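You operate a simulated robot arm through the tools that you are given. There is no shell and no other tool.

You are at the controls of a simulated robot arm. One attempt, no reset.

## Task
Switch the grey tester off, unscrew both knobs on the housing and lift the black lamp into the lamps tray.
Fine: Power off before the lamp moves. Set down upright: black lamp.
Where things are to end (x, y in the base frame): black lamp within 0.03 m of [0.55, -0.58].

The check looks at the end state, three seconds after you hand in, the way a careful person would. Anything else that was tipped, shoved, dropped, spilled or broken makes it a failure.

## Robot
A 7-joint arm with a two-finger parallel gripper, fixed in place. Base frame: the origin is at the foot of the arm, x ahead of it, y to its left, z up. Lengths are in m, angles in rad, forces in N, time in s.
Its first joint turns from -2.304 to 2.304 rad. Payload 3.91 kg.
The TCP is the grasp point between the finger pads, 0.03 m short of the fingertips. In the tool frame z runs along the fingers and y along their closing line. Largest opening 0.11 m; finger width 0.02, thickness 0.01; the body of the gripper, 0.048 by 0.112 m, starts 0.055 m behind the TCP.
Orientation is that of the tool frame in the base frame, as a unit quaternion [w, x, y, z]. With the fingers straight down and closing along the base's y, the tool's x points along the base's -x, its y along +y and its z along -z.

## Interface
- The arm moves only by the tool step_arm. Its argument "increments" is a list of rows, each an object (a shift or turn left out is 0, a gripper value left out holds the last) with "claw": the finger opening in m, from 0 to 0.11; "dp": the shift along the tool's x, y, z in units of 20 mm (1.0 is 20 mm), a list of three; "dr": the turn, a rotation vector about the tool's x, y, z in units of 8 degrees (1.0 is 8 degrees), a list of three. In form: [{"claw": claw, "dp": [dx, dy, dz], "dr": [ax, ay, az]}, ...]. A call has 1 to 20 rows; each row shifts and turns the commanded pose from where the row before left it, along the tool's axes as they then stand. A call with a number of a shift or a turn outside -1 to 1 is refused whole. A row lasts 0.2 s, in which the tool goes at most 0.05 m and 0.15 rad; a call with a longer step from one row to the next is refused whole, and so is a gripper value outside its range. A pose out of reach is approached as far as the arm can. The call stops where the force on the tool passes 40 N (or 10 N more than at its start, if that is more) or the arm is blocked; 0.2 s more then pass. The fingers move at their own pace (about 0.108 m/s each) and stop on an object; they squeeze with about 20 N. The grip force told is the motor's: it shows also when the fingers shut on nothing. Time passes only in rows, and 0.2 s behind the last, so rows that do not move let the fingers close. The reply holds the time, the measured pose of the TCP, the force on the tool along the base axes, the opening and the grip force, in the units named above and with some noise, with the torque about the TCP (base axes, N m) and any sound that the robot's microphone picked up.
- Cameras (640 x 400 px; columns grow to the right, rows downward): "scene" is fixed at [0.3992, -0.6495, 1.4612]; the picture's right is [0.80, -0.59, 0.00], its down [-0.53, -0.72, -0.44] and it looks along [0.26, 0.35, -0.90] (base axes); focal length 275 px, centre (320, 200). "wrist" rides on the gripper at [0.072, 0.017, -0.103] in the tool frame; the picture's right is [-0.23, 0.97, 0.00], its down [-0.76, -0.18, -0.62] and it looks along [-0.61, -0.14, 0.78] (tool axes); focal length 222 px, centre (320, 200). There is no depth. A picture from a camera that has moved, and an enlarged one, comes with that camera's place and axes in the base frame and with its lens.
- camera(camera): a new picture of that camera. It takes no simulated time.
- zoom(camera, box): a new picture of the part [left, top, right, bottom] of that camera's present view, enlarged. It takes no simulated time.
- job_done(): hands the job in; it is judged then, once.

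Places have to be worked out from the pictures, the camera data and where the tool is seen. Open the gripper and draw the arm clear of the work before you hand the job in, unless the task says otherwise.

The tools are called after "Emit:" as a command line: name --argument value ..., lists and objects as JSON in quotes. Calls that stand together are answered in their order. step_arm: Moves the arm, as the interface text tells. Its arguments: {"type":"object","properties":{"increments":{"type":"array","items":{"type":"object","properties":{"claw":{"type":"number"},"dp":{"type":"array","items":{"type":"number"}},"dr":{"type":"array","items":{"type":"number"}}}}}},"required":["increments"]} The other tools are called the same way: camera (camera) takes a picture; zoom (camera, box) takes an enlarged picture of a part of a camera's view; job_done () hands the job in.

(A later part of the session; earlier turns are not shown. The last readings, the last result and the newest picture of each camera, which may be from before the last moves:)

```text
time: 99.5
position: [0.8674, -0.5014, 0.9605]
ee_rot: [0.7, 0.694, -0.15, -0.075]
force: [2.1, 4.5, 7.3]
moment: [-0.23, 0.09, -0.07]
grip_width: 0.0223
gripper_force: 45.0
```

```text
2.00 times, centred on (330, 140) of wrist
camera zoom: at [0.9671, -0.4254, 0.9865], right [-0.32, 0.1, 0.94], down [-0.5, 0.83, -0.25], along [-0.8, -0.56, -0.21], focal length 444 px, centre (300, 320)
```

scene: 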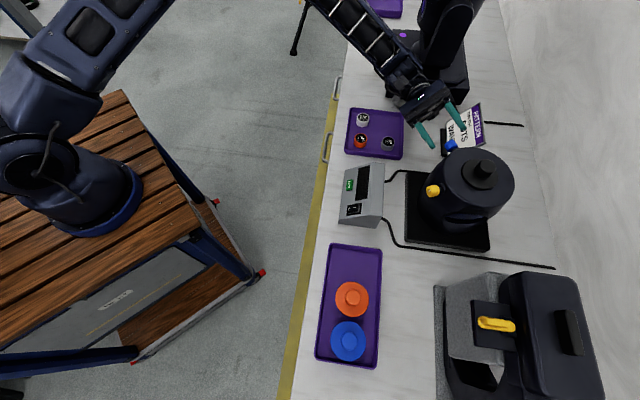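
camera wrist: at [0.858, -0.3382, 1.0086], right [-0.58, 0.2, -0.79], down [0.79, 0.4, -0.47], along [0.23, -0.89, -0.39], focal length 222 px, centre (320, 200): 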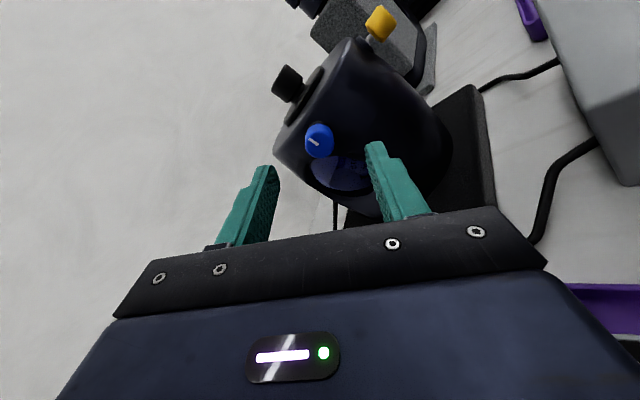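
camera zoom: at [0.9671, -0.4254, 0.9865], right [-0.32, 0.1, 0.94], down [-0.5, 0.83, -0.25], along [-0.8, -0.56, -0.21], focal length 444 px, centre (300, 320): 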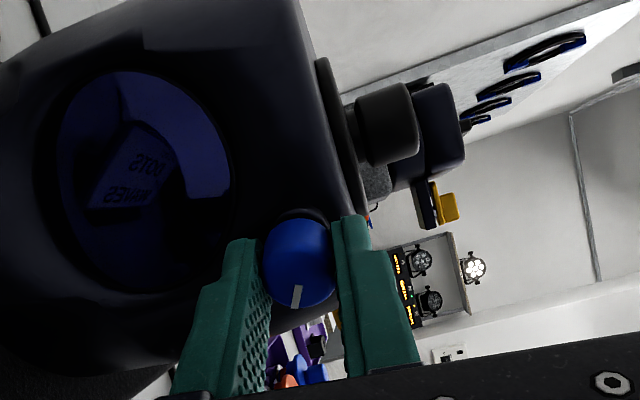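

That makes about 230° in total on the blue knob. I'll release, back off and roll back for the third stroke.

Emit:
step_arm --increments '[{"claw": 0.06}, {}, {}, {"dp": [0, 0, -0.75]}, {"dp": [0, 0, -0.75]}, {"dr": [0, 0, 1]}, {"dr": [0, 0, 1]}, {"dr": [0, 0, 1]}, {"dr": [0, 0, 1]}, {"dr": [0, 0, 1]}, {"dr": [0, 0, 1]}, {"dr": [0, 0, 1]}, {"dr": [0, 0, 1]}, {"dr": [0, 0, 1]}, {"dr": [0, 0, 1]}, {"dr": [0, 0, 1]}, {"dr": [0, 0, 1]}, {"dr": [0, 0, 1]}, {"dr": [0, 0, 1]}, {"dr": [0, 0, 1]}]'

Emit:
zoom --camera "wrist" --box '[220, 40, 440, 240]'

Emit:
zoom --camera "scene" --box '[380, 90, 520, 230]'

```text
time: 103.7
position: [0.8764, -0.4737, 0.9621]
ee_rot: [-0.415, -0.215, 0.677, -0.569]
force: [-0.9, -1.5, 0.3]
moment: [0.05, -0.01, 0.0]
grip_width: 0.0604
gripper_force: 0.0
```

```text
2.00 times, centred on (330, 140) of wrist
camera zoom: at [0.8556, -0.3582, 1.0114], right [-0.62, 0.21, -0.76], down [0.76, 0.41, -0.5], along [0.2, -0.89, -0.41], focal length 444 px, centre (300, 320)
```

zoom: 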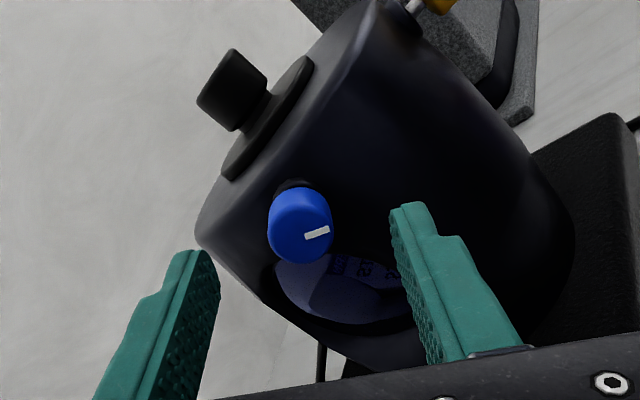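

```text
2.86 times, centred on (450, 160) of scene
camera zoom: at [0.3992, -0.6495, 1.4612], right [0.8, -0.59, 0.0], down [-0.53, -0.72, -0.44], along [0.26, 0.35, -0.9], focal length 785 px, centre (-51, 314)
```

zoom: 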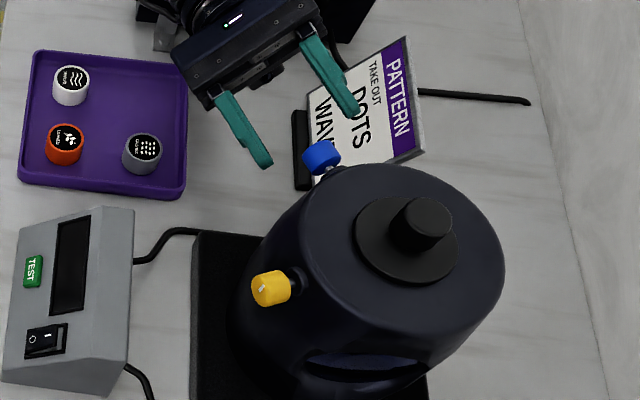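

The mark shows about 220° turned out of 360°. I'll advance and grip for the final stroke.

Emit:
step_arm --increments '[{"dp": [0, 0, 0.65]}, {"dp": [0, 0, 0.65]}, {"claw": 0.0}, {}, {}, {}]'

```text
time: 105.1
position: [0.8701, -0.496, 0.9603]
ee_rot: [-0.415, -0.217, 0.676, -0.569]
force: [2.9, -0.4, 3.3]
moment: [-0.35, 0.09, 0.53]
grip_width: 0.0223
gripper_force: 45.0
```

Emit:
step_arm --increments '[{"dr": [0, 0, -0.8]}, {"dr": [0, 0, -0.8]}, {"dr": [0, 0, -0.8]}, {"dr": [0, 0, -0.8]}, {}]'

Emit:
zoom --camera "wrist" --box '[220, 40, 440, 240]'

```text
time: 106.3
position: [0.8691, -0.4955, 0.9613]
ee_rot: [-0.531, -0.361, 0.612, -0.463]
force: [10.0, 12.5, 5.3]
moment: [-0.18, 0.03, 0.73]
grip_width: 0.0226
gripper_force: 44.5
```

```text
2.00 times, centred on (330, 140) of wrist
camera zoom: at [0.8739, -0.389, 1.0298], right [-0.87, 0.29, -0.4], down [0.49, 0.5, -0.71], along [-0.01, -0.82, -0.58], focal length 444 px, centre (300, 320)
```

zoom: 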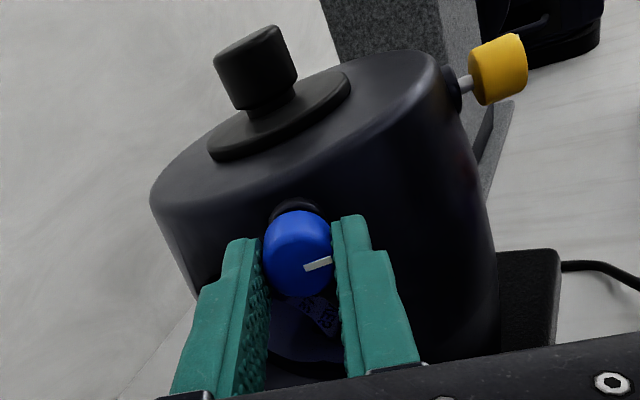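

The knob is turning, with a mild outward load. I'll back off slightly as I continue.

Emit:
step_arm --increments '[{"dr": [0, 0, -0.8], "dp": [0, -0.02, -0.02]}, {"dr": [0, 0, -0.8]}, {"dr": [0, 0, -0.8]}, {"dr": [0, 0, -0.8], "dp": [0, 0, -0.01]}, {}]'

```text
time: 107.5
position: [0.869, -0.4964, 0.9608]
ee_rot: [0.62, 0.489, -0.515, 0.333]
force: [4.5, 25.9, 6.0]
moment: [0.01, -0.01, 0.42]
grip_width: 0.0221
gripper_force: 45.4
```

Emit:
step_arm --increments '[{"dp": [0, 0, -0.03]}, {"dr": [0, 0, -0.8]}, {"dr": [0, 0, -0.8], "dp": [0, 0, -0.01]}, {"dr": [0, 0, -0.8]}, {"dr": [0, 0, -0.8], "dp": [0, 0, -0.01]}, {}]'

```text
time: 108.9
position: [0.8695, -0.4959, 0.9609]
ee_rot: [0.679, 0.591, -0.394, 0.188]
force: [3.6, 27.7, 2.6]
moment: [0.09, -0.02, 0.12]
grip_width: 0.0223
gripper_force: 45.1
```

Emit:
step_arm --increments '[{"dp": [0, 0, -0.03]}, {"dr": [0, 0, -0.8]}, {"dr": [0, 0, -0.8], "dp": [0, 0, -0.01]}, {"dr": [0, 0, -0.8]}, {"dr": [0, 0, -0.8], "dp": [0, 0, -0.01]}, {}]'

Emit:
zoom --camera "wrist" --box '[220, 40, 440, 240]'

```text
time: 110.3
position: [0.8683, -0.4943, 0.961]
ee_rot: [0.704, 0.663, -0.254, 0.033]
force: [4.5, 1.0, -5.3]
moment: [0.08, -0.04, 0.24]
grip_width: 0.0224
gripper_force: 44.9
```

```text
2.00 times, centred on (330, 140) of wrist
camera zoom: at [0.9587, -0.4161, 1.0064], right [-0.57, 0.18, 0.8], down [-0.4, 0.79, -0.46], along [-0.72, -0.58, -0.38], focal length 444 px, centre (300, 320)
```

zoom: 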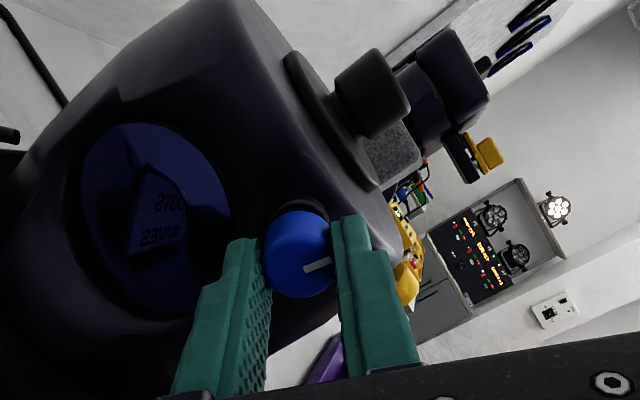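

The mark is about 15° short of the full turn. I'll finish it and push gently against the stop.

Emit:
step_arm --increments '[{"dr": [0, 0, -0.8]}, {"dr": [0, 0, -0.8], "dp": [0, 0, -0.01]}, {"dr": [0, 0, -0.8]}, {"dr": [0, 0, -0.8]}, {}]'

Emit:
zoom --camera "wrist" --box '[220, 40, 440, 240]'

```text
time: 111.5
position: [0.8692, -0.4943, 0.9616]
ee_rot: [0.694, 0.702, -0.102, -0.124]
force: [-2.3, -1.5, 1.4]
moment: [-0.59, -0.03, -0.33]
grip_width: 0.0227
gripper_force: 45.1
```

```text
2.00 times, centred on (330, 140) of wrist
camera zoom: at [0.9722, -0.4199, 0.9764], right [-0.19, 0.05, 0.98], down [-0.53, 0.83, -0.15], along [-0.83, -0.55, -0.13], focal length 444 px, centre (300, 320)
```

zoom: 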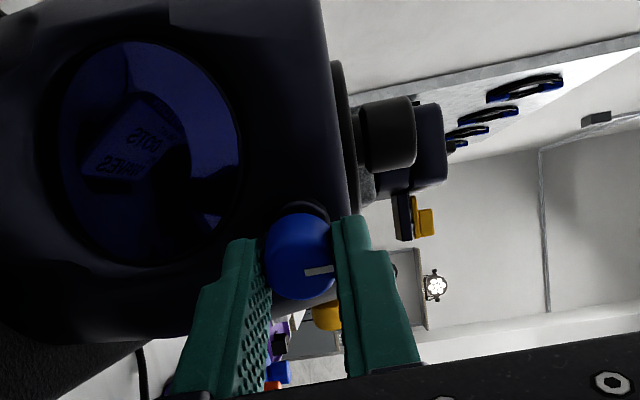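

The fingers have begun to slip with the mark pointing straight up, the same as the yellow knob. I'll push one more small turn to confirm the stop, then release and back off.

Emit:
step_arm --increments '[{"dr": [0, 0, -0.8]}, {"dr": [0, 0, -0.6]}, {}]'

Emit:
zoom --camera "wrist" --box '[220, 40, 440, 240]'

Emit:
step_arm --increments '[{"claw": 0.06}, {}, {}, {"dp": [0, 0, -0.75]}, {"dp": [0, 0, -0.75]}, {"dp": [0, 0, -0.75]}, {}]'

Emit:
zoom --camera "wrist" --box '[220, 40, 440, 240]'

Emit:
zoom --camera "scene" --box '[380, 90, 520, 230]'

```text
time: 112.3
position: [0.8707, -0.4943, 0.9606]
ee_rot: [0.679, 0.709, -0.032, -0.19]
force: [0.7, -1.9, 4.7]
moment: [-0.41, -0.04, 0.13]
grip_width: 0.0223
gripper_force: 44.7
```

```text
2.00 times, centred on (330, 140) of wrist
camera zoom: at [0.9739, -0.4201, 0.962], right [0.0, -0.01, 1.0], down [-0.55, 0.84, 0.0], along [-0.84, -0.55, -0.01], focal length 444 px, centre (300, 320)
```

zoom: 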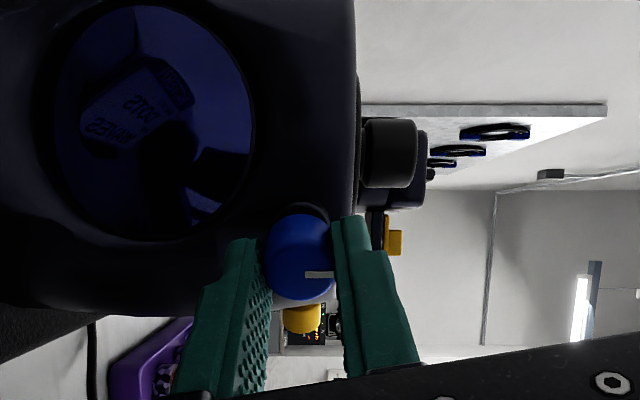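

```text
time: 113.9
position: [0.8832, -0.4498, 0.9597]
ee_rot: [0.678, 0.709, -0.032, -0.191]
force: [-0.5, -1.0, 0.3]
moment: [0.0, 0.02, 0.01]
grip_width: 0.0601
gripper_force: 0.2
```

```text
2.00 times, centred on (330, 140) of wrist
camera zoom: at [0.9869, -0.3772, 0.9612], right [0.0, -0.01, 1.0], down [-0.55, 0.84, 0.0], along [-0.84, -0.55, -0.01], focal length 444 px, centre (300, 320)
```

zoom: 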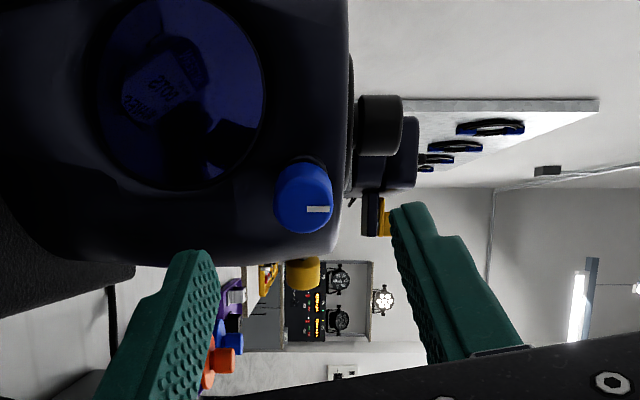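

```text
2.86 times, centred on (450, 160) of scene
camera zoom: at [0.3992, -0.6495, 1.4612], right [0.8, -0.59, 0.0], down [-0.53, -0.72, -0.44], along [0.26, 0.35, -0.9], focal length 785 px, centre (-51, 314)
```

zoom: 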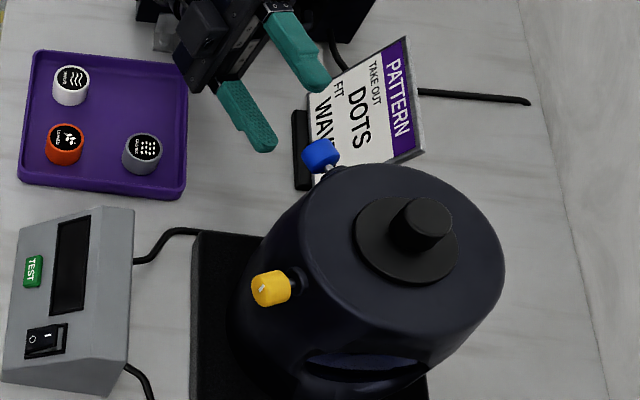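

Blue's mark is upright with the stem exposed, so both knobs are unscrewed. Next is the lamp: I'll retreat up and back, then yaw to face outward at about -36°.

Emit:
step_arm --increments '[{"dp": [-0.2, 0.5, -1]}, {"dp": [-0.4, 1, -0.8]}, {"dp": [-0.5, 1, -0.6]}, {"dp": [-0.5, 1, -0.6]}, {"dp": [-0.5, 1, -0.5]}, {"dp": [-0.5, 1, -0.3]}, {"dp": [-0.5, 1, -0.2]}, {"dp": [-0.5, 1, 0]}, {"dr": [-0.227, 0.974, 0]}, {"dr": [-0.227, 0.974, 0]}, {"dr": [-0.227, 0.974, 0]}, {"dr": [-0.227, 0.974, 0]}, {"dr": [-0.227, 0.974, 0]}, {"dr": [-0.227, 0.974, 0]}, {"dr": [-0.227, 0.974, 0]}, {"dr": [-0.227, 0.974, 0]}, {"dr": [-0.227, 0.974, 0]}, {}]'

Emit:
camera --camera "scene"

```text
time: 117.7
position: [0.8732, -0.3662, 1.1252]
ee_rot: [0.662, 0.592, 0.388, 0.248]
force: [-0.4, 0.0, -0.4]
moment: [0.02, 0.02, -0.01]
grip_width: 0.0601
gripper_force: 0.1
```

```text
taken
```

scene: 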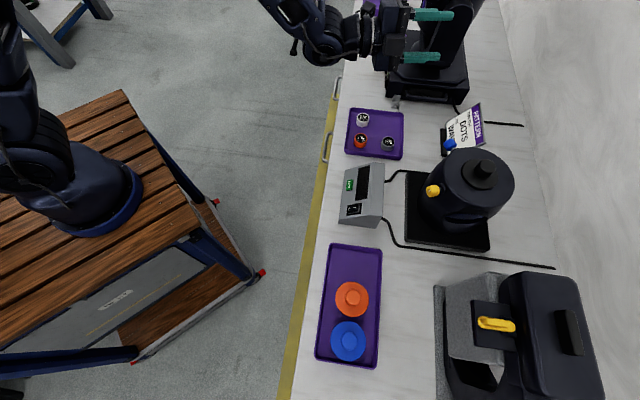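

The tool is at azimuth -36°. I'll pull back toward the base and roll so the camera is on the robot side.

Emit:
step_arm --increments '[{"dp": [0, 0, -1]}, {"dp": [0, 0, -1]}, {"dp": [0, 0, -1]}, {"dp": [0, 0, -1]}, {"dp": [0, 0, -1]}, {"dr": [0, 0, -0.965]}, {"dr": [0, 0, -0.965]}, {"dr": [0, 0, -0.965]}, {"dr": [0, 0, -0.965]}, {"dr": [0, 0, -0.965]}, {"dr": [0, 0, -0.965]}, {"dr": [0, 0, -0.965]}, {"dr": [0, 0, -0.965]}, {"dr": [0, 0, -0.965]}, {"dr": [0, 0, -0.965]}, {}]'

Emit:
camera --camera "scene"

```text
time: 121.1
position: [0.7929, -0.3061, 1.1237]
ee_rot: [0.671, 0.221, 0.672, -0.22]
force: [0.0, 0.4, -1.0]
moment: [-0.01, -0.01, 0.01]
grip_width: 0.0599
gripper_force: 0.0
```

```text
taken
```

scene: 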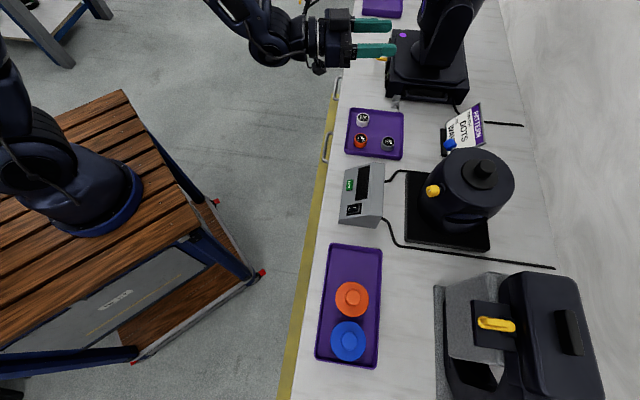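

I'll tilt the tool down to 35° from vertical and move above the black lamp at z≈1.12.

Emit:
step_arm --increments '[{"dr": [0, 0.982, 0]}, {"dr": [0, 0.982, 0]}, {"dr": [0, 0.982, 0]}, {"dr": [0, 0.982, 0]}, {"dr": [0, 0.982, 0]}, {"dr": [0, 0.982, 0]}, {"dr": [0, 0.982, 0]}, {"dp": [-0.731, -0.998, 0.511]}, {"dp": [-0.731, -0.998, 0.511]}, {"dp": [-0.731, -0.998, 0.511]}, {"dp": [-0.731, -0.998, 0.511]}, {"dp": [-0.731, -0.998, 0.511]}, {"dp": [-0.731, -0.998, 0.511]}, {"dp": [-0.731, -0.998, 0.511]}, {"dp": [-0.731, -0.998, 0.511]}, {"dp": [-0.731, -0.998, 0.511]}, {"dp": [-0.731, -0.998, 0.511]}, {"dp": [-0.731, -0.998, 0.511]}, {}]'

Emit:
camera --camera "scene"

Emit:
camera --camera "wrist"

```text
time: 125.1
position: [0.8144, -0.6026, 1.1439]
ee_rot: [0.32, 0.297, 0.892, -0.112]
force: [1.2, 0.0, -0.5]
moment: [0.0, 0.02, 0.0]
grip_width: 0.06
gripper_force: 0.1
out of reach, approached as far as the arm can: row 6
```

```text
taken
```

scene: 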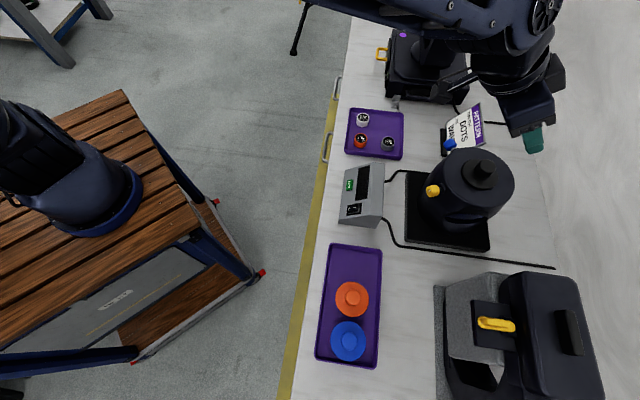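

```text
taken
camera wrist: at [0.7286, -0.5163, 1.1775], right [0.73, 0.67, 0.14], down [0.05, -0.25, 0.97], along [0.68, -0.7, -0.21], focal length 222 px, centre (320, 200)
```

wrist: 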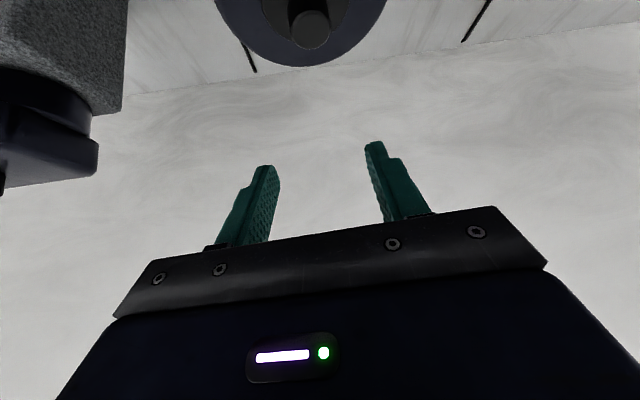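

The arm reached it with about 40° of tilt. The lamp axis is confirmed at (0.831, -0.606), with the handle top at z≈1.01. I'll descend partway and check.

Emit:
step_arm --increments '[{"dp": [0.78, 0.088, 1.0]}, {"dp": [0.78, 0.088, 1.0]}, {"dp": [0.78, 0.088, 1.0]}, {}]'

Emit:
zoom --camera "wrist" --box '[200, 0, 440, 200]'

Emit:
zoom --camera "scene" --box '[420, 100, 560, 220]'

```text
time: 126.1
position: [0.8197, -0.6024, 1.0665]
ee_rot: [0.32, 0.297, 0.893, -0.112]
force: [0.1, 1.5, -0.4]
moment: [-0.04, 0.05, 0.04]
grip_width: 0.0601
gripper_force: 0.0
```

```text
2.00 times, centred on (320, 100) of wrist
camera zoom: at [0.7342, -0.5163, 1.1], right [0.73, 0.67, 0.14], down [0.05, -0.25, 0.97], along [0.68, -0.7, -0.21], focal length 444 px, centre (320, 400)
```

zoom: 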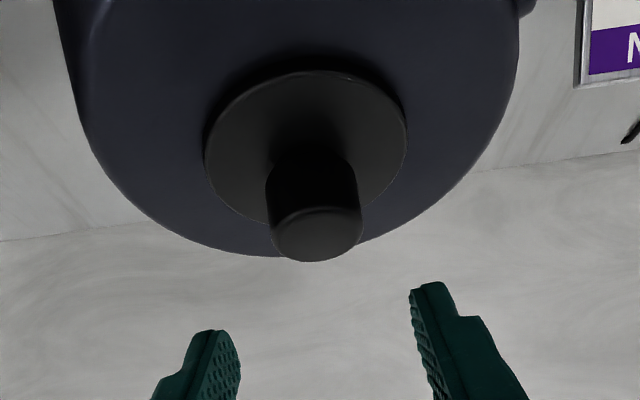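

```text
3.33 times, centred on (490, 160) of scene
camera zoom: at [0.3992, -0.6495, 1.4612], right [0.8, -0.59, 0.0], down [-0.53, -0.72, -0.44], along [0.26, 0.35, -0.9], focal length 915 px, centre (-247, 333)
```

zoom: 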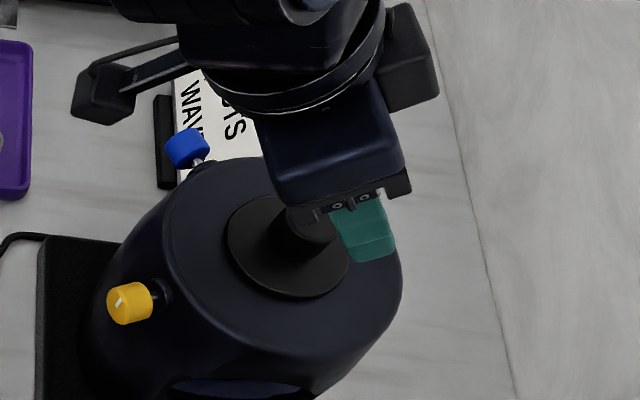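

The flange top is at z≈0.983 and the handle top is at about 1.013. I'll descend the last 5 cm, stopping above the flange, and close on the handle.

Emit:
step_arm --increments '[{"dp": [0.4, 0.04, 0.48]}, {"dp": [0.4, 0.04, 0.48]}, {"dp": [0.4, 0.04, 0.48]}, {"dp": [0.4, 0.04, 0.48]}, {"claw": 0.0}, {}, {}]'

Emit:
camera --camera "wrist"

Emit:
zoom --camera "scene" --box '[420, 100, 560, 220]'

```text
time: 127.7
position: [0.8219, -0.5991, 1.0163]
ee_rot: [0.321, 0.297, 0.892, -0.112]
force: [0.4, 2.1, 3.8]
moment: [0.19, -0.16, 0.05]
grip_width: 0.0314
gripper_force: 19.6
```

```text
taken
camera wrist: at [0.7363, -0.5121, 1.0492], right [0.73, 0.67, 0.14], down [0.05, -0.25, 0.97], along [0.69, -0.7, -0.21], focal length 222 px, centre (320, 200)
```

wrist: 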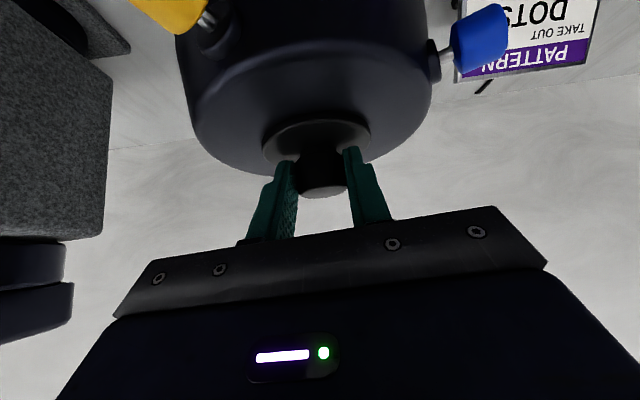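

```text
3.33 times, centred on (490, 160) of scene
camera zoom: at [0.3992, -0.6495, 1.4612], right [0.8, -0.59, 0.0], down [-0.53, -0.72, -0.44], along [0.26, 0.35, -0.9], focal length 915 px, centre (-247, 333)
```

zoom: 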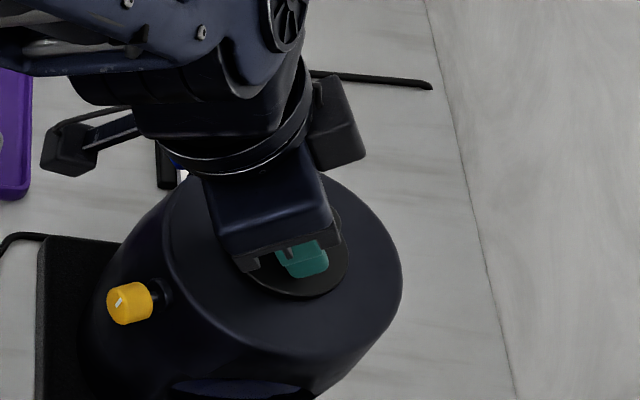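

The lamp handle is gripped at 31 mm. I'll lift straight up slowly and watch the load.

Emit:
step_arm --increments '[{}, {"dp": [-0.16, 0, -0.192]}, {"dp": [-0.16, 0, -0.192]}, {"dp": [-0.16, 0, -0.192]}, {"dp": [-0.16, 0, -0.192]}, {}]'

Emit:
camera --camera "wrist"

Emit:
zoom --camera "scene" --box '[420, 100, 560, 220]'

```text
time: 129.1
position: [0.8221, -0.5968, 1.0379]
ee_rot: [0.32, 0.297, 0.893, -0.112]
force: [0.4, 0.3, 2.0]
moment: [0.07, -0.16, 0.04]
grip_width: 0.0306
gripper_force: 19.9
```

```text
taken
camera wrist: at [0.7361, -0.5114, 1.0708], right [0.73, 0.67, 0.14], down [0.05, -0.25, 0.97], along [0.69, -0.7, -0.21], focal length 222 px, centre (320, 200)
```

wrist: 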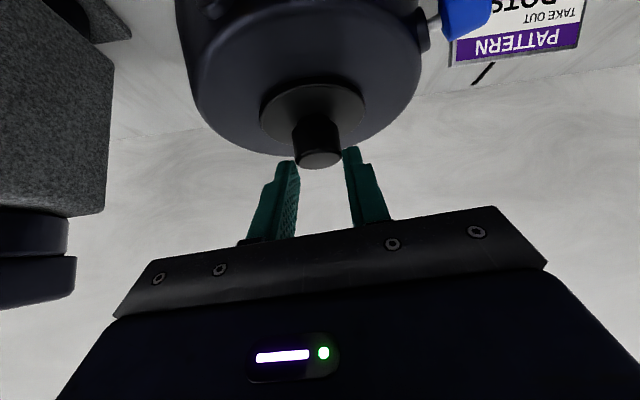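

```text
3.33 times, centred on (490, 160) of scene
camera zoom: at [0.3992, -0.6495, 1.4612], right [0.8, -0.59, 0.0], down [-0.53, -0.72, -0.44], along [0.26, 0.35, -0.9], focal length 915 px, centre (-247, 333)
```

zoom: 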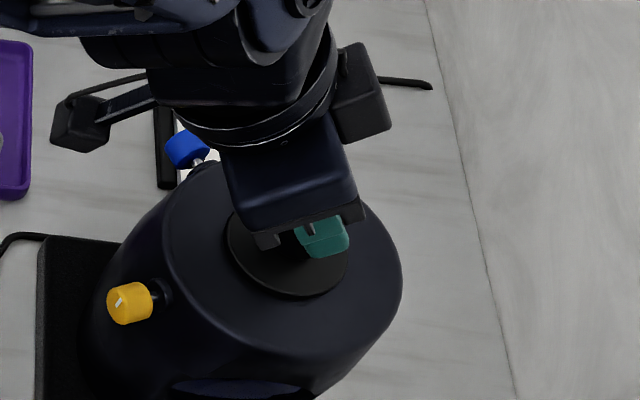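

The lamp stayed in place and the fingers slid up the handle. I'll open, go back down slightly deeper, regrip, and pull in very small steps to read the force.

Emit:
step_arm --increments '[{"claw": 0.06}, {}, {"dp": [0.16, 0, 0.192]}, {"dp": [0.16, 0, 0.192]}, {"dp": [0.16, 0, 0.192]}, {"dp": [0.16, 0.05, 0.192]}, {"dp": [0.1, 0.05, 0.12]}, {}]'

Emit:
zoom --camera "wrist" --box '[220, 60, 440, 260]'

```text
time: 130.9
position: [0.8222, -0.5966, 1.0154]
ee_rot: [0.322, 0.297, 0.892, -0.113]
force: [-2.5, -3.0, 18.0]
moment: [0.26, -0.41, -0.06]
grip_width: 0.058
gripper_force: 0.0
```

```text
2.00 times, centred on (330, 160) of wrist
camera zoom: at [0.7366, -0.5101, 1.0484], right [0.73, 0.67, 0.14], down [0.05, -0.25, 0.97], along [0.69, -0.7, -0.21], focal length 444 px, centre (300, 280)
```

zoom: 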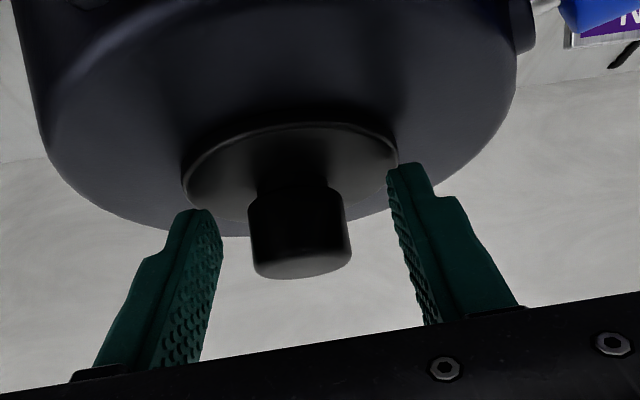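

The tips are touching the flange with 18 N, so this is the lowest point. I'll raise 2 mm, grip, wait, and read the force.

Emit:
step_arm --increments '[{"dp": [-0.064, 0, -0.077]}, {"claw": 0.0}, {}, {}, {}, {}, {}]'

Emit:
step_arm --increments '[{"dp": [-0.064, 0, -0.077]}, {"dp": [-0.064, 0, -0.077]}]'

Emit:
zoom --camera "wrist" --box '[220, 60, 440, 260]'

```text
time: 132.5
position: [0.8221, -0.5968, 1.0156]
ee_rot: [0.32, 0.297, 0.892, -0.112]
force: [-8.5, -5.8, 7.6]
moment: [-0.04, 0.0, -0.1]
grip_width: 0.0308
gripper_force: 20.3
```

```text
time: 133.1
position: [0.8232, -0.5967, 1.0188]
ee_rot: [0.321, 0.298, 0.892, -0.112]
force: [-6.8, -5.2, -4.8]
moment: [-0.22, 0.42, -0.15]
grip_width: 0.0305
gripper_force: 19.8
```

```text
2.00 times, centred on (330, 160) of wrist
camera zoom: at [0.7367, -0.5104, 1.0522], right [0.73, 0.67, 0.14], down [0.05, -0.25, 0.97], along [0.68, -0.7, -0.21], focal length 444 px, centre (300, 280)
```

zoom: 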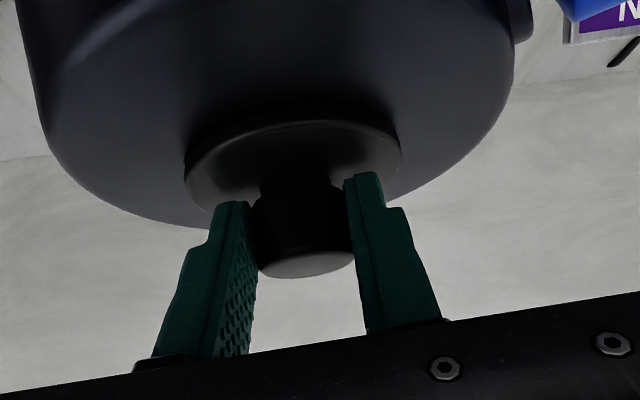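

The handle is held. I'll center the lateral load and keep lifting in small steps, checking for slip.

Emit:
step_arm --increments '[{"dp": [0, -0.05, 0]}, {"dp": [-0.096, 0, -0.115]}, {"dp": [-0.096, 0, -0.115]}]'

Emit:
zoom --camera "wrist" --box '[220, 60, 440, 260]'

Emit:
zoom --camera "scene" --box '[420, 100, 560, 220]'

```text
time: 133.9
position: [0.8242, -0.5982, 1.0266]
ee_rot: [0.321, 0.297, 0.892, -0.111]
force: [-0.2, 0.2, -2.2]
moment: [0.03, -0.01, 0.06]
grip_width: 0.0307
gripper_force: 20.1
```

```text
2.00 times, centred on (330, 160) of wrist
camera zoom: at [0.7368, -0.5106, 1.0595], right [0.73, 0.67, 0.14], down [0.05, -0.25, 0.97], along [0.69, -0.7, -0.21], focal length 444 px, centre (300, 280)
```

zoom: 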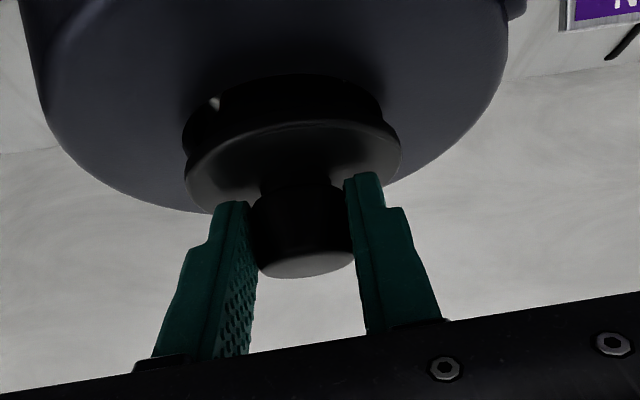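

```text
3.33 times, centred on (490, 160) of scene
camera zoom: at [0.3992, -0.6495, 1.4612], right [0.8, -0.59, 0.0], down [-0.53, -0.72, -0.44], along [0.26, 0.35, -0.9], focal length 915 px, centre (-247, 333)
```

zoom: 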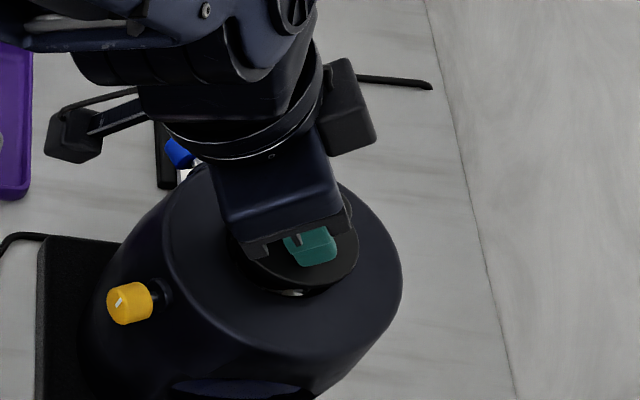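

The lamp is coming out: the flange has separated from the housing and moves with the fingers. I'll continue lifting slowly.

Emit:
step_arm --increments '[{"dp": [-0.16, 0, -0.192]}, {"dp": [-0.16, 0, -0.192]}, {"dp": [-0.16, 0, -0.192]}, {"dp": [-0.16, 0, -0.192]}]'

Emit:
zoom --camera "wrist" --box '[220, 60, 440, 260]'

```text
time: 134.9
position: [0.8226, -0.5976, 1.0457]
ee_rot: [0.32, 0.297, 0.892, -0.112]
force: [0.5, -0.3, -2.2]
moment: [0.0, 0.03, -0.03]
grip_width: 0.0306
gripper_force: 20.0
```

```text
2.00 times, centred on (330, 160) of wrist
camera zoom: at [0.7359, -0.5109, 1.0789], right [0.73, 0.67, 0.14], down [0.05, -0.25, 0.97], along [0.69, -0.7, -0.21], focal length 444 px, centre (300, 280)
```

zoom: 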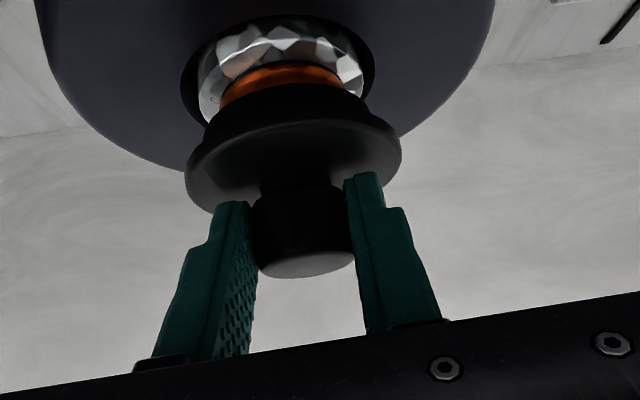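

The glass bulb is emerging cleanly and the grip is stable. I'll lift another 10 cm.

Emit:
step_arm --increments '[{"dp": [-0.318, 0, -0.384]}, {"dp": [-0.318, 0, -0.384]}, {"dp": [-0.318, 0, -0.384]}, {"dp": [-0.318, 0, -0.384]}, {"dp": [-0.318, 0, -0.384]}, {"dp": [-0.318, 0, -0.384]}, {"dp": [-0.318, 0, -0.384]}, {"dp": [-0.318, 0, -0.384]}, {"dp": [-0.318, 0, -0.384]}, {}]'

Emit:
camera --camera "wrist"

Emit:
camera --camera "scene"

```text
time: 137.1
position: [0.8231, -0.5973, 1.1367]
ee_rot: [0.32, 0.297, 0.892, -0.112]
force: [0.4, 0.5, -1.6]
moment: [-0.02, -0.01, -0.02]
grip_width: 0.0305
gripper_force: 19.9
```

```text
taken
camera wrist: at [0.7363, -0.5105, 1.17], right [0.73, 0.67, 0.14], down [0.05, -0.25, 0.97], along [0.68, -0.7, -0.21], focal length 222 px, centre (320, 200)
```

wrist: 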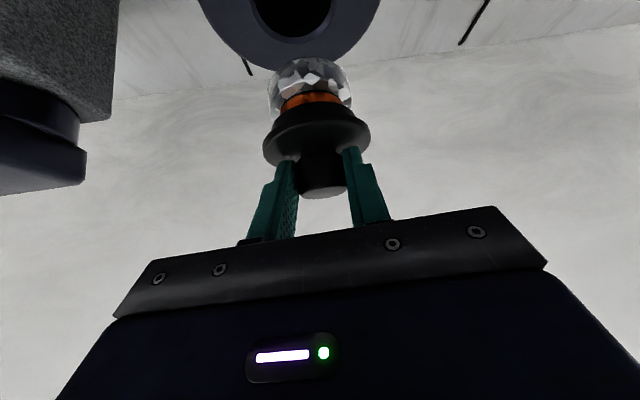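

```text
taken
```

scene: 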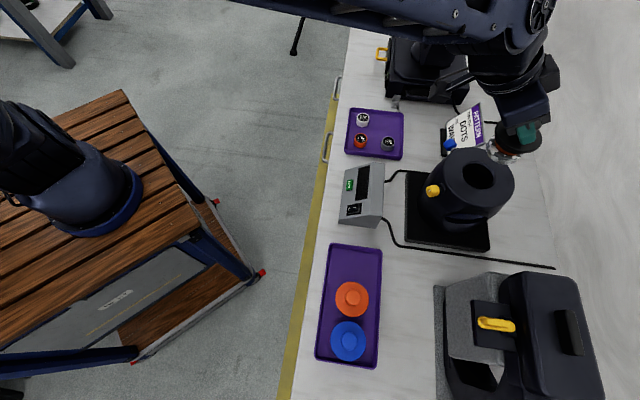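

The lamp is fully out of the housing. I'll carry it level, above everything, to over the free end of the lamps tray, keeping the orientation unchanged.

Emit:
step_arm --increments '[{"dp": [0.4, -0.326, -0.328]}, {"dp": [0.65, -0.53, -0.533]}, {"dp": [0.77, -0.6275, -0.631]}, {"dp": [0.77, -0.6275, -0.631]}, {"dp": [0.77, -0.6275, -0.631]}, {"dp": [0.77, -0.6275, -0.631]}, {"dp": [0.77, -0.6275, -0.631]}, {"dp": [0.77, -0.6275, -0.631]}, {"dp": [0.77, -0.6275, -0.631]}, {"dp": [0.77, -0.6275, -0.631]}, {"dp": [0.77, -0.6275, -0.631]}, {"dp": [0.65, -0.53, -0.533]}, {"dp": [0.61, -0.497, -0.5]}, {}]'

Emit:
camera --camera "wrist"

Emit:
camera --camera "scene"

```text
time: 140.1
position: [0.5434, -0.5714, 1.136]
ee_rot: [0.321, 0.297, 0.892, -0.112]
force: [0.3, -0.2, -1.7]
moment: [0.02, 0.03, 0.02]
grip_width: 0.0306
gripper_force: 19.6
```

```text
taken
camera wrist: at [0.4564, -0.4855, 1.1698], right [0.73, 0.67, 0.14], down [0.05, -0.25, 0.97], along [0.68, -0.7, -0.21], focal length 222 px, centre (320, 200)
```

wrist: 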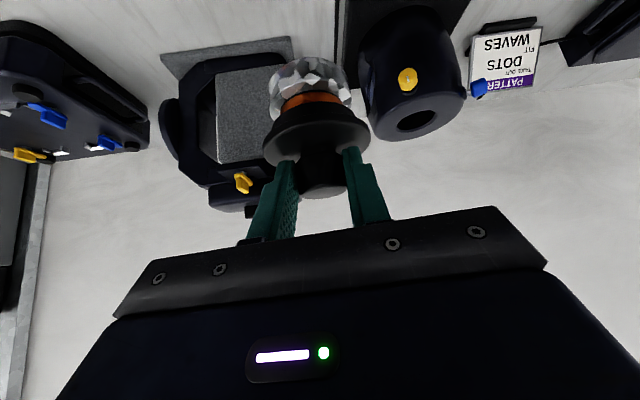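

```text
taken
```

scene: 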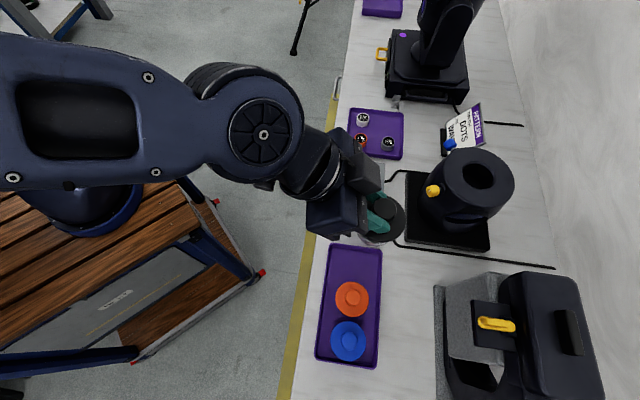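

The lamp is above the tray area. I'll zoom to check that it's upright and exactly where its axis is.

Emit:
zoom --camera "scene" --box '[320, 150, 440, 260]'

Emit:
zoom --camera "wrist" --box '[220, 20, 420, 220]'

```text
3.64 times, centred on (380, 205) of scene
camera zoom: at [0.3992, -0.6495, 1.4612], right [0.8, -0.59, 0.0], down [-0.53, -0.72, -0.44], along [0.26, 0.35, -0.9], focal length 999 px, centre (102, 182)
```

zoom: 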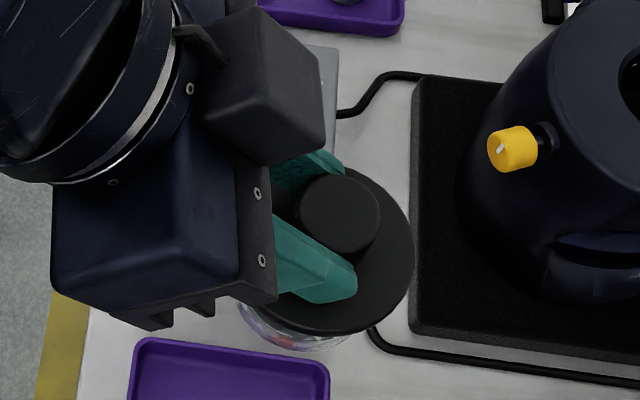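

```text
2.00 times, centred on (320, 120) of wrist
camera zoom: at [0.4564, -0.4855, 1.1698], right [0.73, 0.67, 0.14], down [0.05, -0.25, 0.97], along [0.68, -0.7, -0.21], focal length 444 px, centre (320, 360)
```

zoom: 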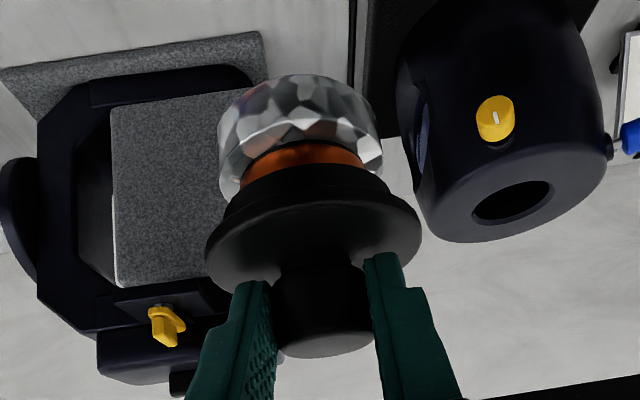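

The lamp axis is at (0.555, -0.583) and it hangs upright, with its bottom about 8-9 cm below the TCP. I'll nudge it and descend to z≈0.94.

Emit:
step_arm --increments '[{"dp": [0.19, 0, -0.16]}, {"dp": [0.637, 0, 0.768]}, {"dp": [0.637, 0, 0.768]}, {"dp": [0.637, 0, 0.768]}, {"dp": [0.637, 0, 0.768]}, {"dp": [0.637, 0, 0.768]}, {"dp": [0.637, 0, 0.768]}, {"dp": [0.637, 0, 0.768]}, {"dp": [0.637, 0, 0.768]}, {"dp": [0.637, 0, 0.768]}, {"dp": [0.5, 0, 0.6]}, {}]'

Emit:
zoom --camera "scene" --box '[290, 190, 440, 380]'

Emit:
camera --camera "wrist"

```text
time: 142.7
position: [0.5349, -0.5706, 0.9409]
ee_rot: [0.321, 0.298, 0.892, -0.112]
force: [-0.8, -0.4, -2.4]
moment: [-0.03, 0.04, 0.03]
grip_width: 0.0307
gripper_force: 20.2
```

```text
2.11 times, centred on (365, 285) of scene
camera zoom: at [0.3992, -0.6495, 1.4612], right [0.8, -0.59, 0.0], down [-0.53, -0.72, -0.44], along [0.26, 0.35, -0.9], focal length 578 px, centre (225, 21)
```

zoom: 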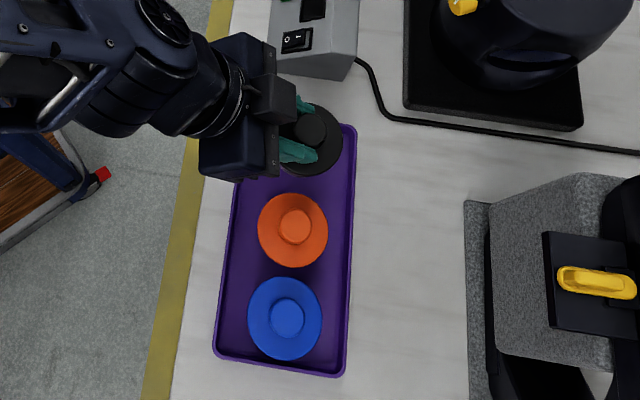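

```text
taken
camera wrist: at [0.4492, -0.4842, 0.974], right [0.73, 0.67, 0.14], down [0.05, -0.25, 0.97], along [0.68, -0.7, -0.21], focal length 222 px, centre (320, 200)
```

wrist: 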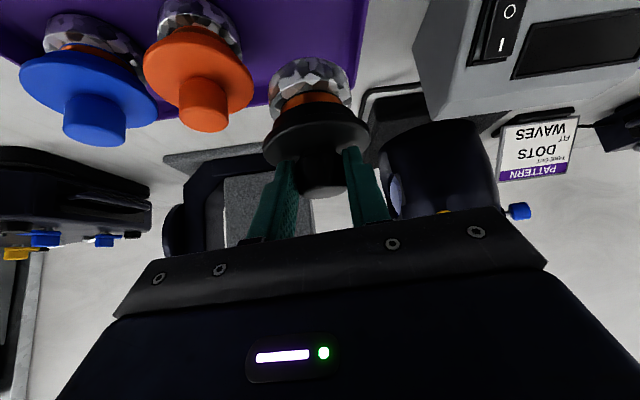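

The lamp is at about (0.546, -0.582), centred between the tray wall and the orange lamp. I'll nudge 3.5 mm along the row and descend another 3 cm slowly.

Emit:
step_arm --increments '[{"dp": [0, 0.175, 0]}, {"dp": [0.16, 0, 0.192]}, {"dp": [0.16, 0, 0.192]}, {"dp": [0.16, 0, 0.192]}, {"dp": [0.16, 0, 0.192]}, {"dp": [0.16, 0, 0.192]}, {}]'

Emit:
camera --camera "wrist"

Emit:
zoom --camera "scene" --box '[310, 200, 410, 340]'

```text
time: 144.3
position: [0.5395, -0.5689, 0.9167]
ee_rot: [0.32, 0.297, 0.892, -0.112]
force: [0.6, 0.0, -1.8]
moment: [0.0, 0.01, -0.01]
grip_width: 0.0307
gripper_force: 20.4
```

```text
taken
camera wrist: at [0.4535, -0.4818, 0.9499], right [0.73, 0.67, 0.14], down [0.05, -0.25, 0.97], along [0.68, -0.7, -0.21], focal length 222 px, centre (320, 200)
```

wrist: 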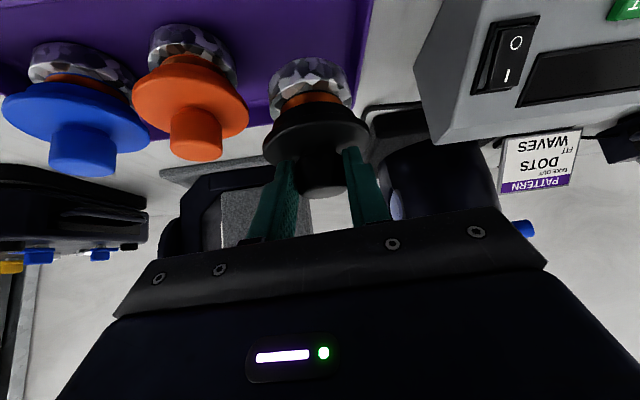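

```text
2.86 times, centred on (360, 270) of scene
camera zoom: at [0.3992, -0.6495, 1.4612], right [0.8, -0.59, 0.0], down [-0.53, -0.72, -0.44], along [0.26, 0.35, -0.9], focal length 785 px, centre (206, 0)
```

zoom: 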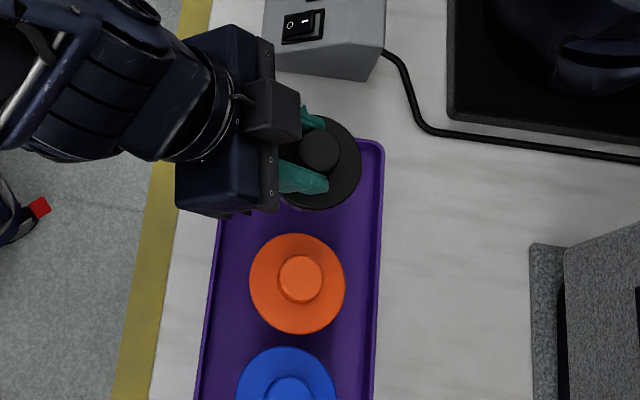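

The lamp is now at about (0.552, -0.579) and still hanging free. I'll continue down in 2-3 mm steps.

Emit:
step_arm --increments '[{"dp": [0.08, 0, 0.096]}, {"dp": [0.08, 0, 0.096]}, {"dp": [0.08, 0, 0.096]}, {"dp": [0.08, 0, 0.096]}, {"dp": [0.08, 0, 0.096]}, {}]'

Emit:
camera --camera "wrist"

```text
time: 145.7
position: [0.5382, -0.5695, 0.9032]
ee_rot: [0.32, 0.297, 0.893, -0.112]
force: [-0.9, 0.0, -2.8]
moment: [0.02, 0.03, 0.01]
grip_width: 0.0308
gripper_force: 20.1
```

```text
taken
camera wrist: at [0.453, -0.4822, 0.9361], right [0.73, 0.67, 0.14], down [0.05, -0.25, 0.97], along [0.68, -0.7, -0.21], focal length 222 px, centre (320, 200)
```

wrist: 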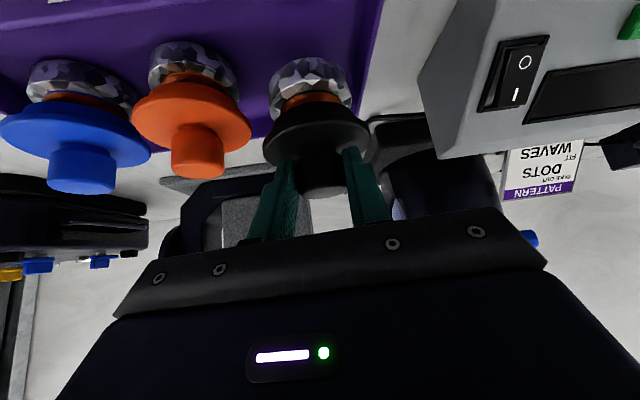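

It's still free, and the black handle looks roughly 1.5-2 cm higher than its neighbours' line. I'll continue slowly.

Emit:
step_arm --increments '[{"dp": [0.064, 0, 0.077]}, {"dp": [0.064, 0, 0.077]}, {"dp": [0.064, 0, 0.077]}, {"dp": [0.064, 0, 0.077]}, {}]'

```text
time: 146.9
position: [0.5405, -0.5674, 0.8962]
ee_rot: [0.321, 0.298, 0.892, -0.113]
force: [0.1, -0.4, -2.0]
moment: [0.01, 0.04, -0.03]
grip_width: 0.0302
gripper_force: 19.8
```

Emit:
step_arm --increments '[{"dp": [0.064, 0, 0.077]}, {"dp": [0.064, 0, 0.077]}, {"dp": [0.064, 0, 0.077]}, {}]'

Emit:
camera --camera "wrist"

```text
time: 147.9
position: [0.5377, -0.5677, 0.8907]
ee_rot: [0.32, 0.297, 0.892, -0.112]
force: [0.5, -0.1, -2.5]
moment: [0.05, 0.04, -0.02]
grip_width: 0.0304
gripper_force: 20.2
```

```text
taken
camera wrist: at [0.452, -0.4815, 0.9233], right [0.73, 0.67, 0.14], down [0.05, -0.25, 0.97], along [0.68, -0.7, -0.21], focal length 222 px, centre (320, 200)
```

wrist: 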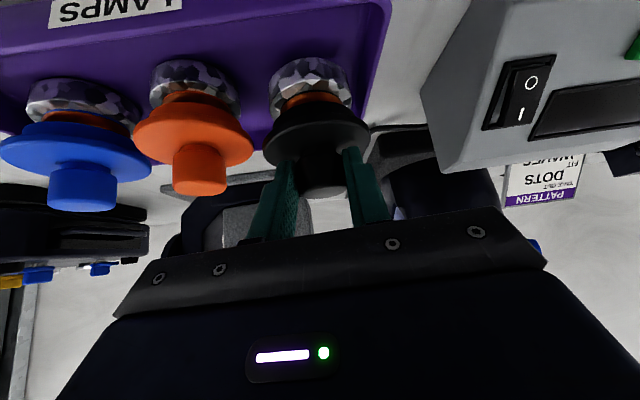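

It's about 8-9 mm higher than it will rest. I'll continue.

Emit:
step_arm --increments '[{"dp": [0.064, 0, 0.077]}, {"dp": [0.064, 0, 0.077]}, {}]'

Emit:
step_arm --increments '[{"dp": [0.048, 0, 0.058]}, {"dp": [0.048, 0, 0.058]}, {}]'

```text
time: 148.7
position: [0.5381, -0.5685, 0.8861]
ee_rot: [0.32, 0.298, 0.892, -0.112]
force: [-0.2, -0.2, -1.3]
moment: [0.04, 0.03, 0.01]
grip_width: 0.0303
gripper_force: 20.4
```

```text
time: 149.5
position: [0.5368, -0.5679, 0.8826]
ee_rot: [0.321, 0.297, 0.892, -0.112]
force: [0.2, 0.2, -2.3]
moment: [0.04, 0.05, 0.01]
grip_width: 0.0307
gripper_force: 20.0
```

Still no contact. I'll keep descending in 1.5 mm steps.

Emit:
step_arm --increments '[{"dp": [0.048, 0, 0.058]}, {"dp": [0.048, 0, 0.058]}, {}]'

Emit:
camera --camera "wrist"

Emit:
zoom --camera "scene" --box '[310, 200, 410, 340]'

```text
time: 150.3
position: [0.5367, -0.5684, 0.8801]
ee_rot: [0.32, 0.297, 0.892, -0.112]
force: [0.6, -0.2, -2.2]
moment: [0.03, 0.03, 0.0]
grip_width: 0.0306
gripper_force: 20.1
```

```text
taken
camera wrist: at [0.4514, -0.4811, 0.9135], right [0.73, 0.67, 0.14], down [0.05, -0.25, 0.97], along [0.68, -0.7, -0.21], focal length 222 px, centre (320, 200)
```

wrist: 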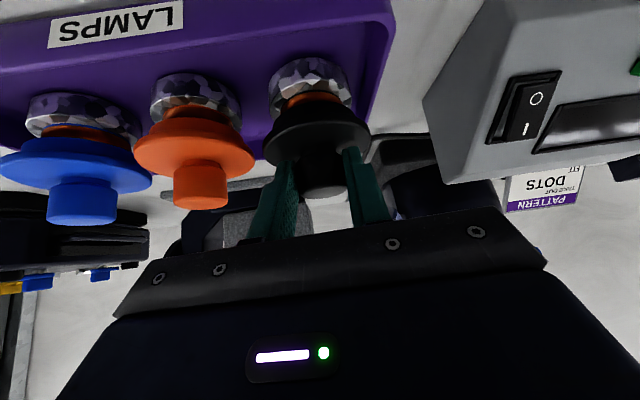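

```text
2.86 times, centred on (360, 270) of scene
camera zoom: at [0.3992, -0.6495, 1.4612], right [0.8, -0.59, 0.0], down [-0.53, -0.72, -0.44], along [0.26, 0.35, -0.9], focal length 785 px, centre (206, 0)
```

zoom: 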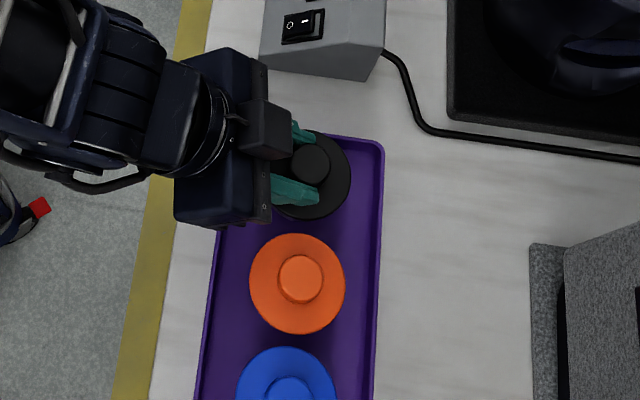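

The black lamp is now nearly in line with its neighbours and at about (0.550, -0.577). I'll take the last millimetres in 1 mm steps.

Emit:
step_arm --increments '[{"dp": [0.032, 0, 0.038]}, {"dp": [0.032, 0, 0.038]}, {}]'

Emit:
step_arm --increments '[{"dp": [0.032, 0, 0.038]}, {"dp": [0.032, 0, 0.038]}, {}]'

```text
time: 151.1
position: [0.5382, -0.5685, 0.8783]
ee_rot: [0.32, 0.297, 0.893, -0.112]
force: [0.0, -0.7, -2.4]
moment: [0.03, 0.06, 0.0]
grip_width: 0.0306
gripper_force: 19.8
```

```text
time: 151.9
position: [0.538, -0.5679, 0.8766]
ee_rot: [0.321, 0.298, 0.892, -0.113]
force: [0.8, 0.9, 0.5]
moment: [0.11, -0.08, 0.01]
grip_width: 0.0307
gripper_force: 20.3
```

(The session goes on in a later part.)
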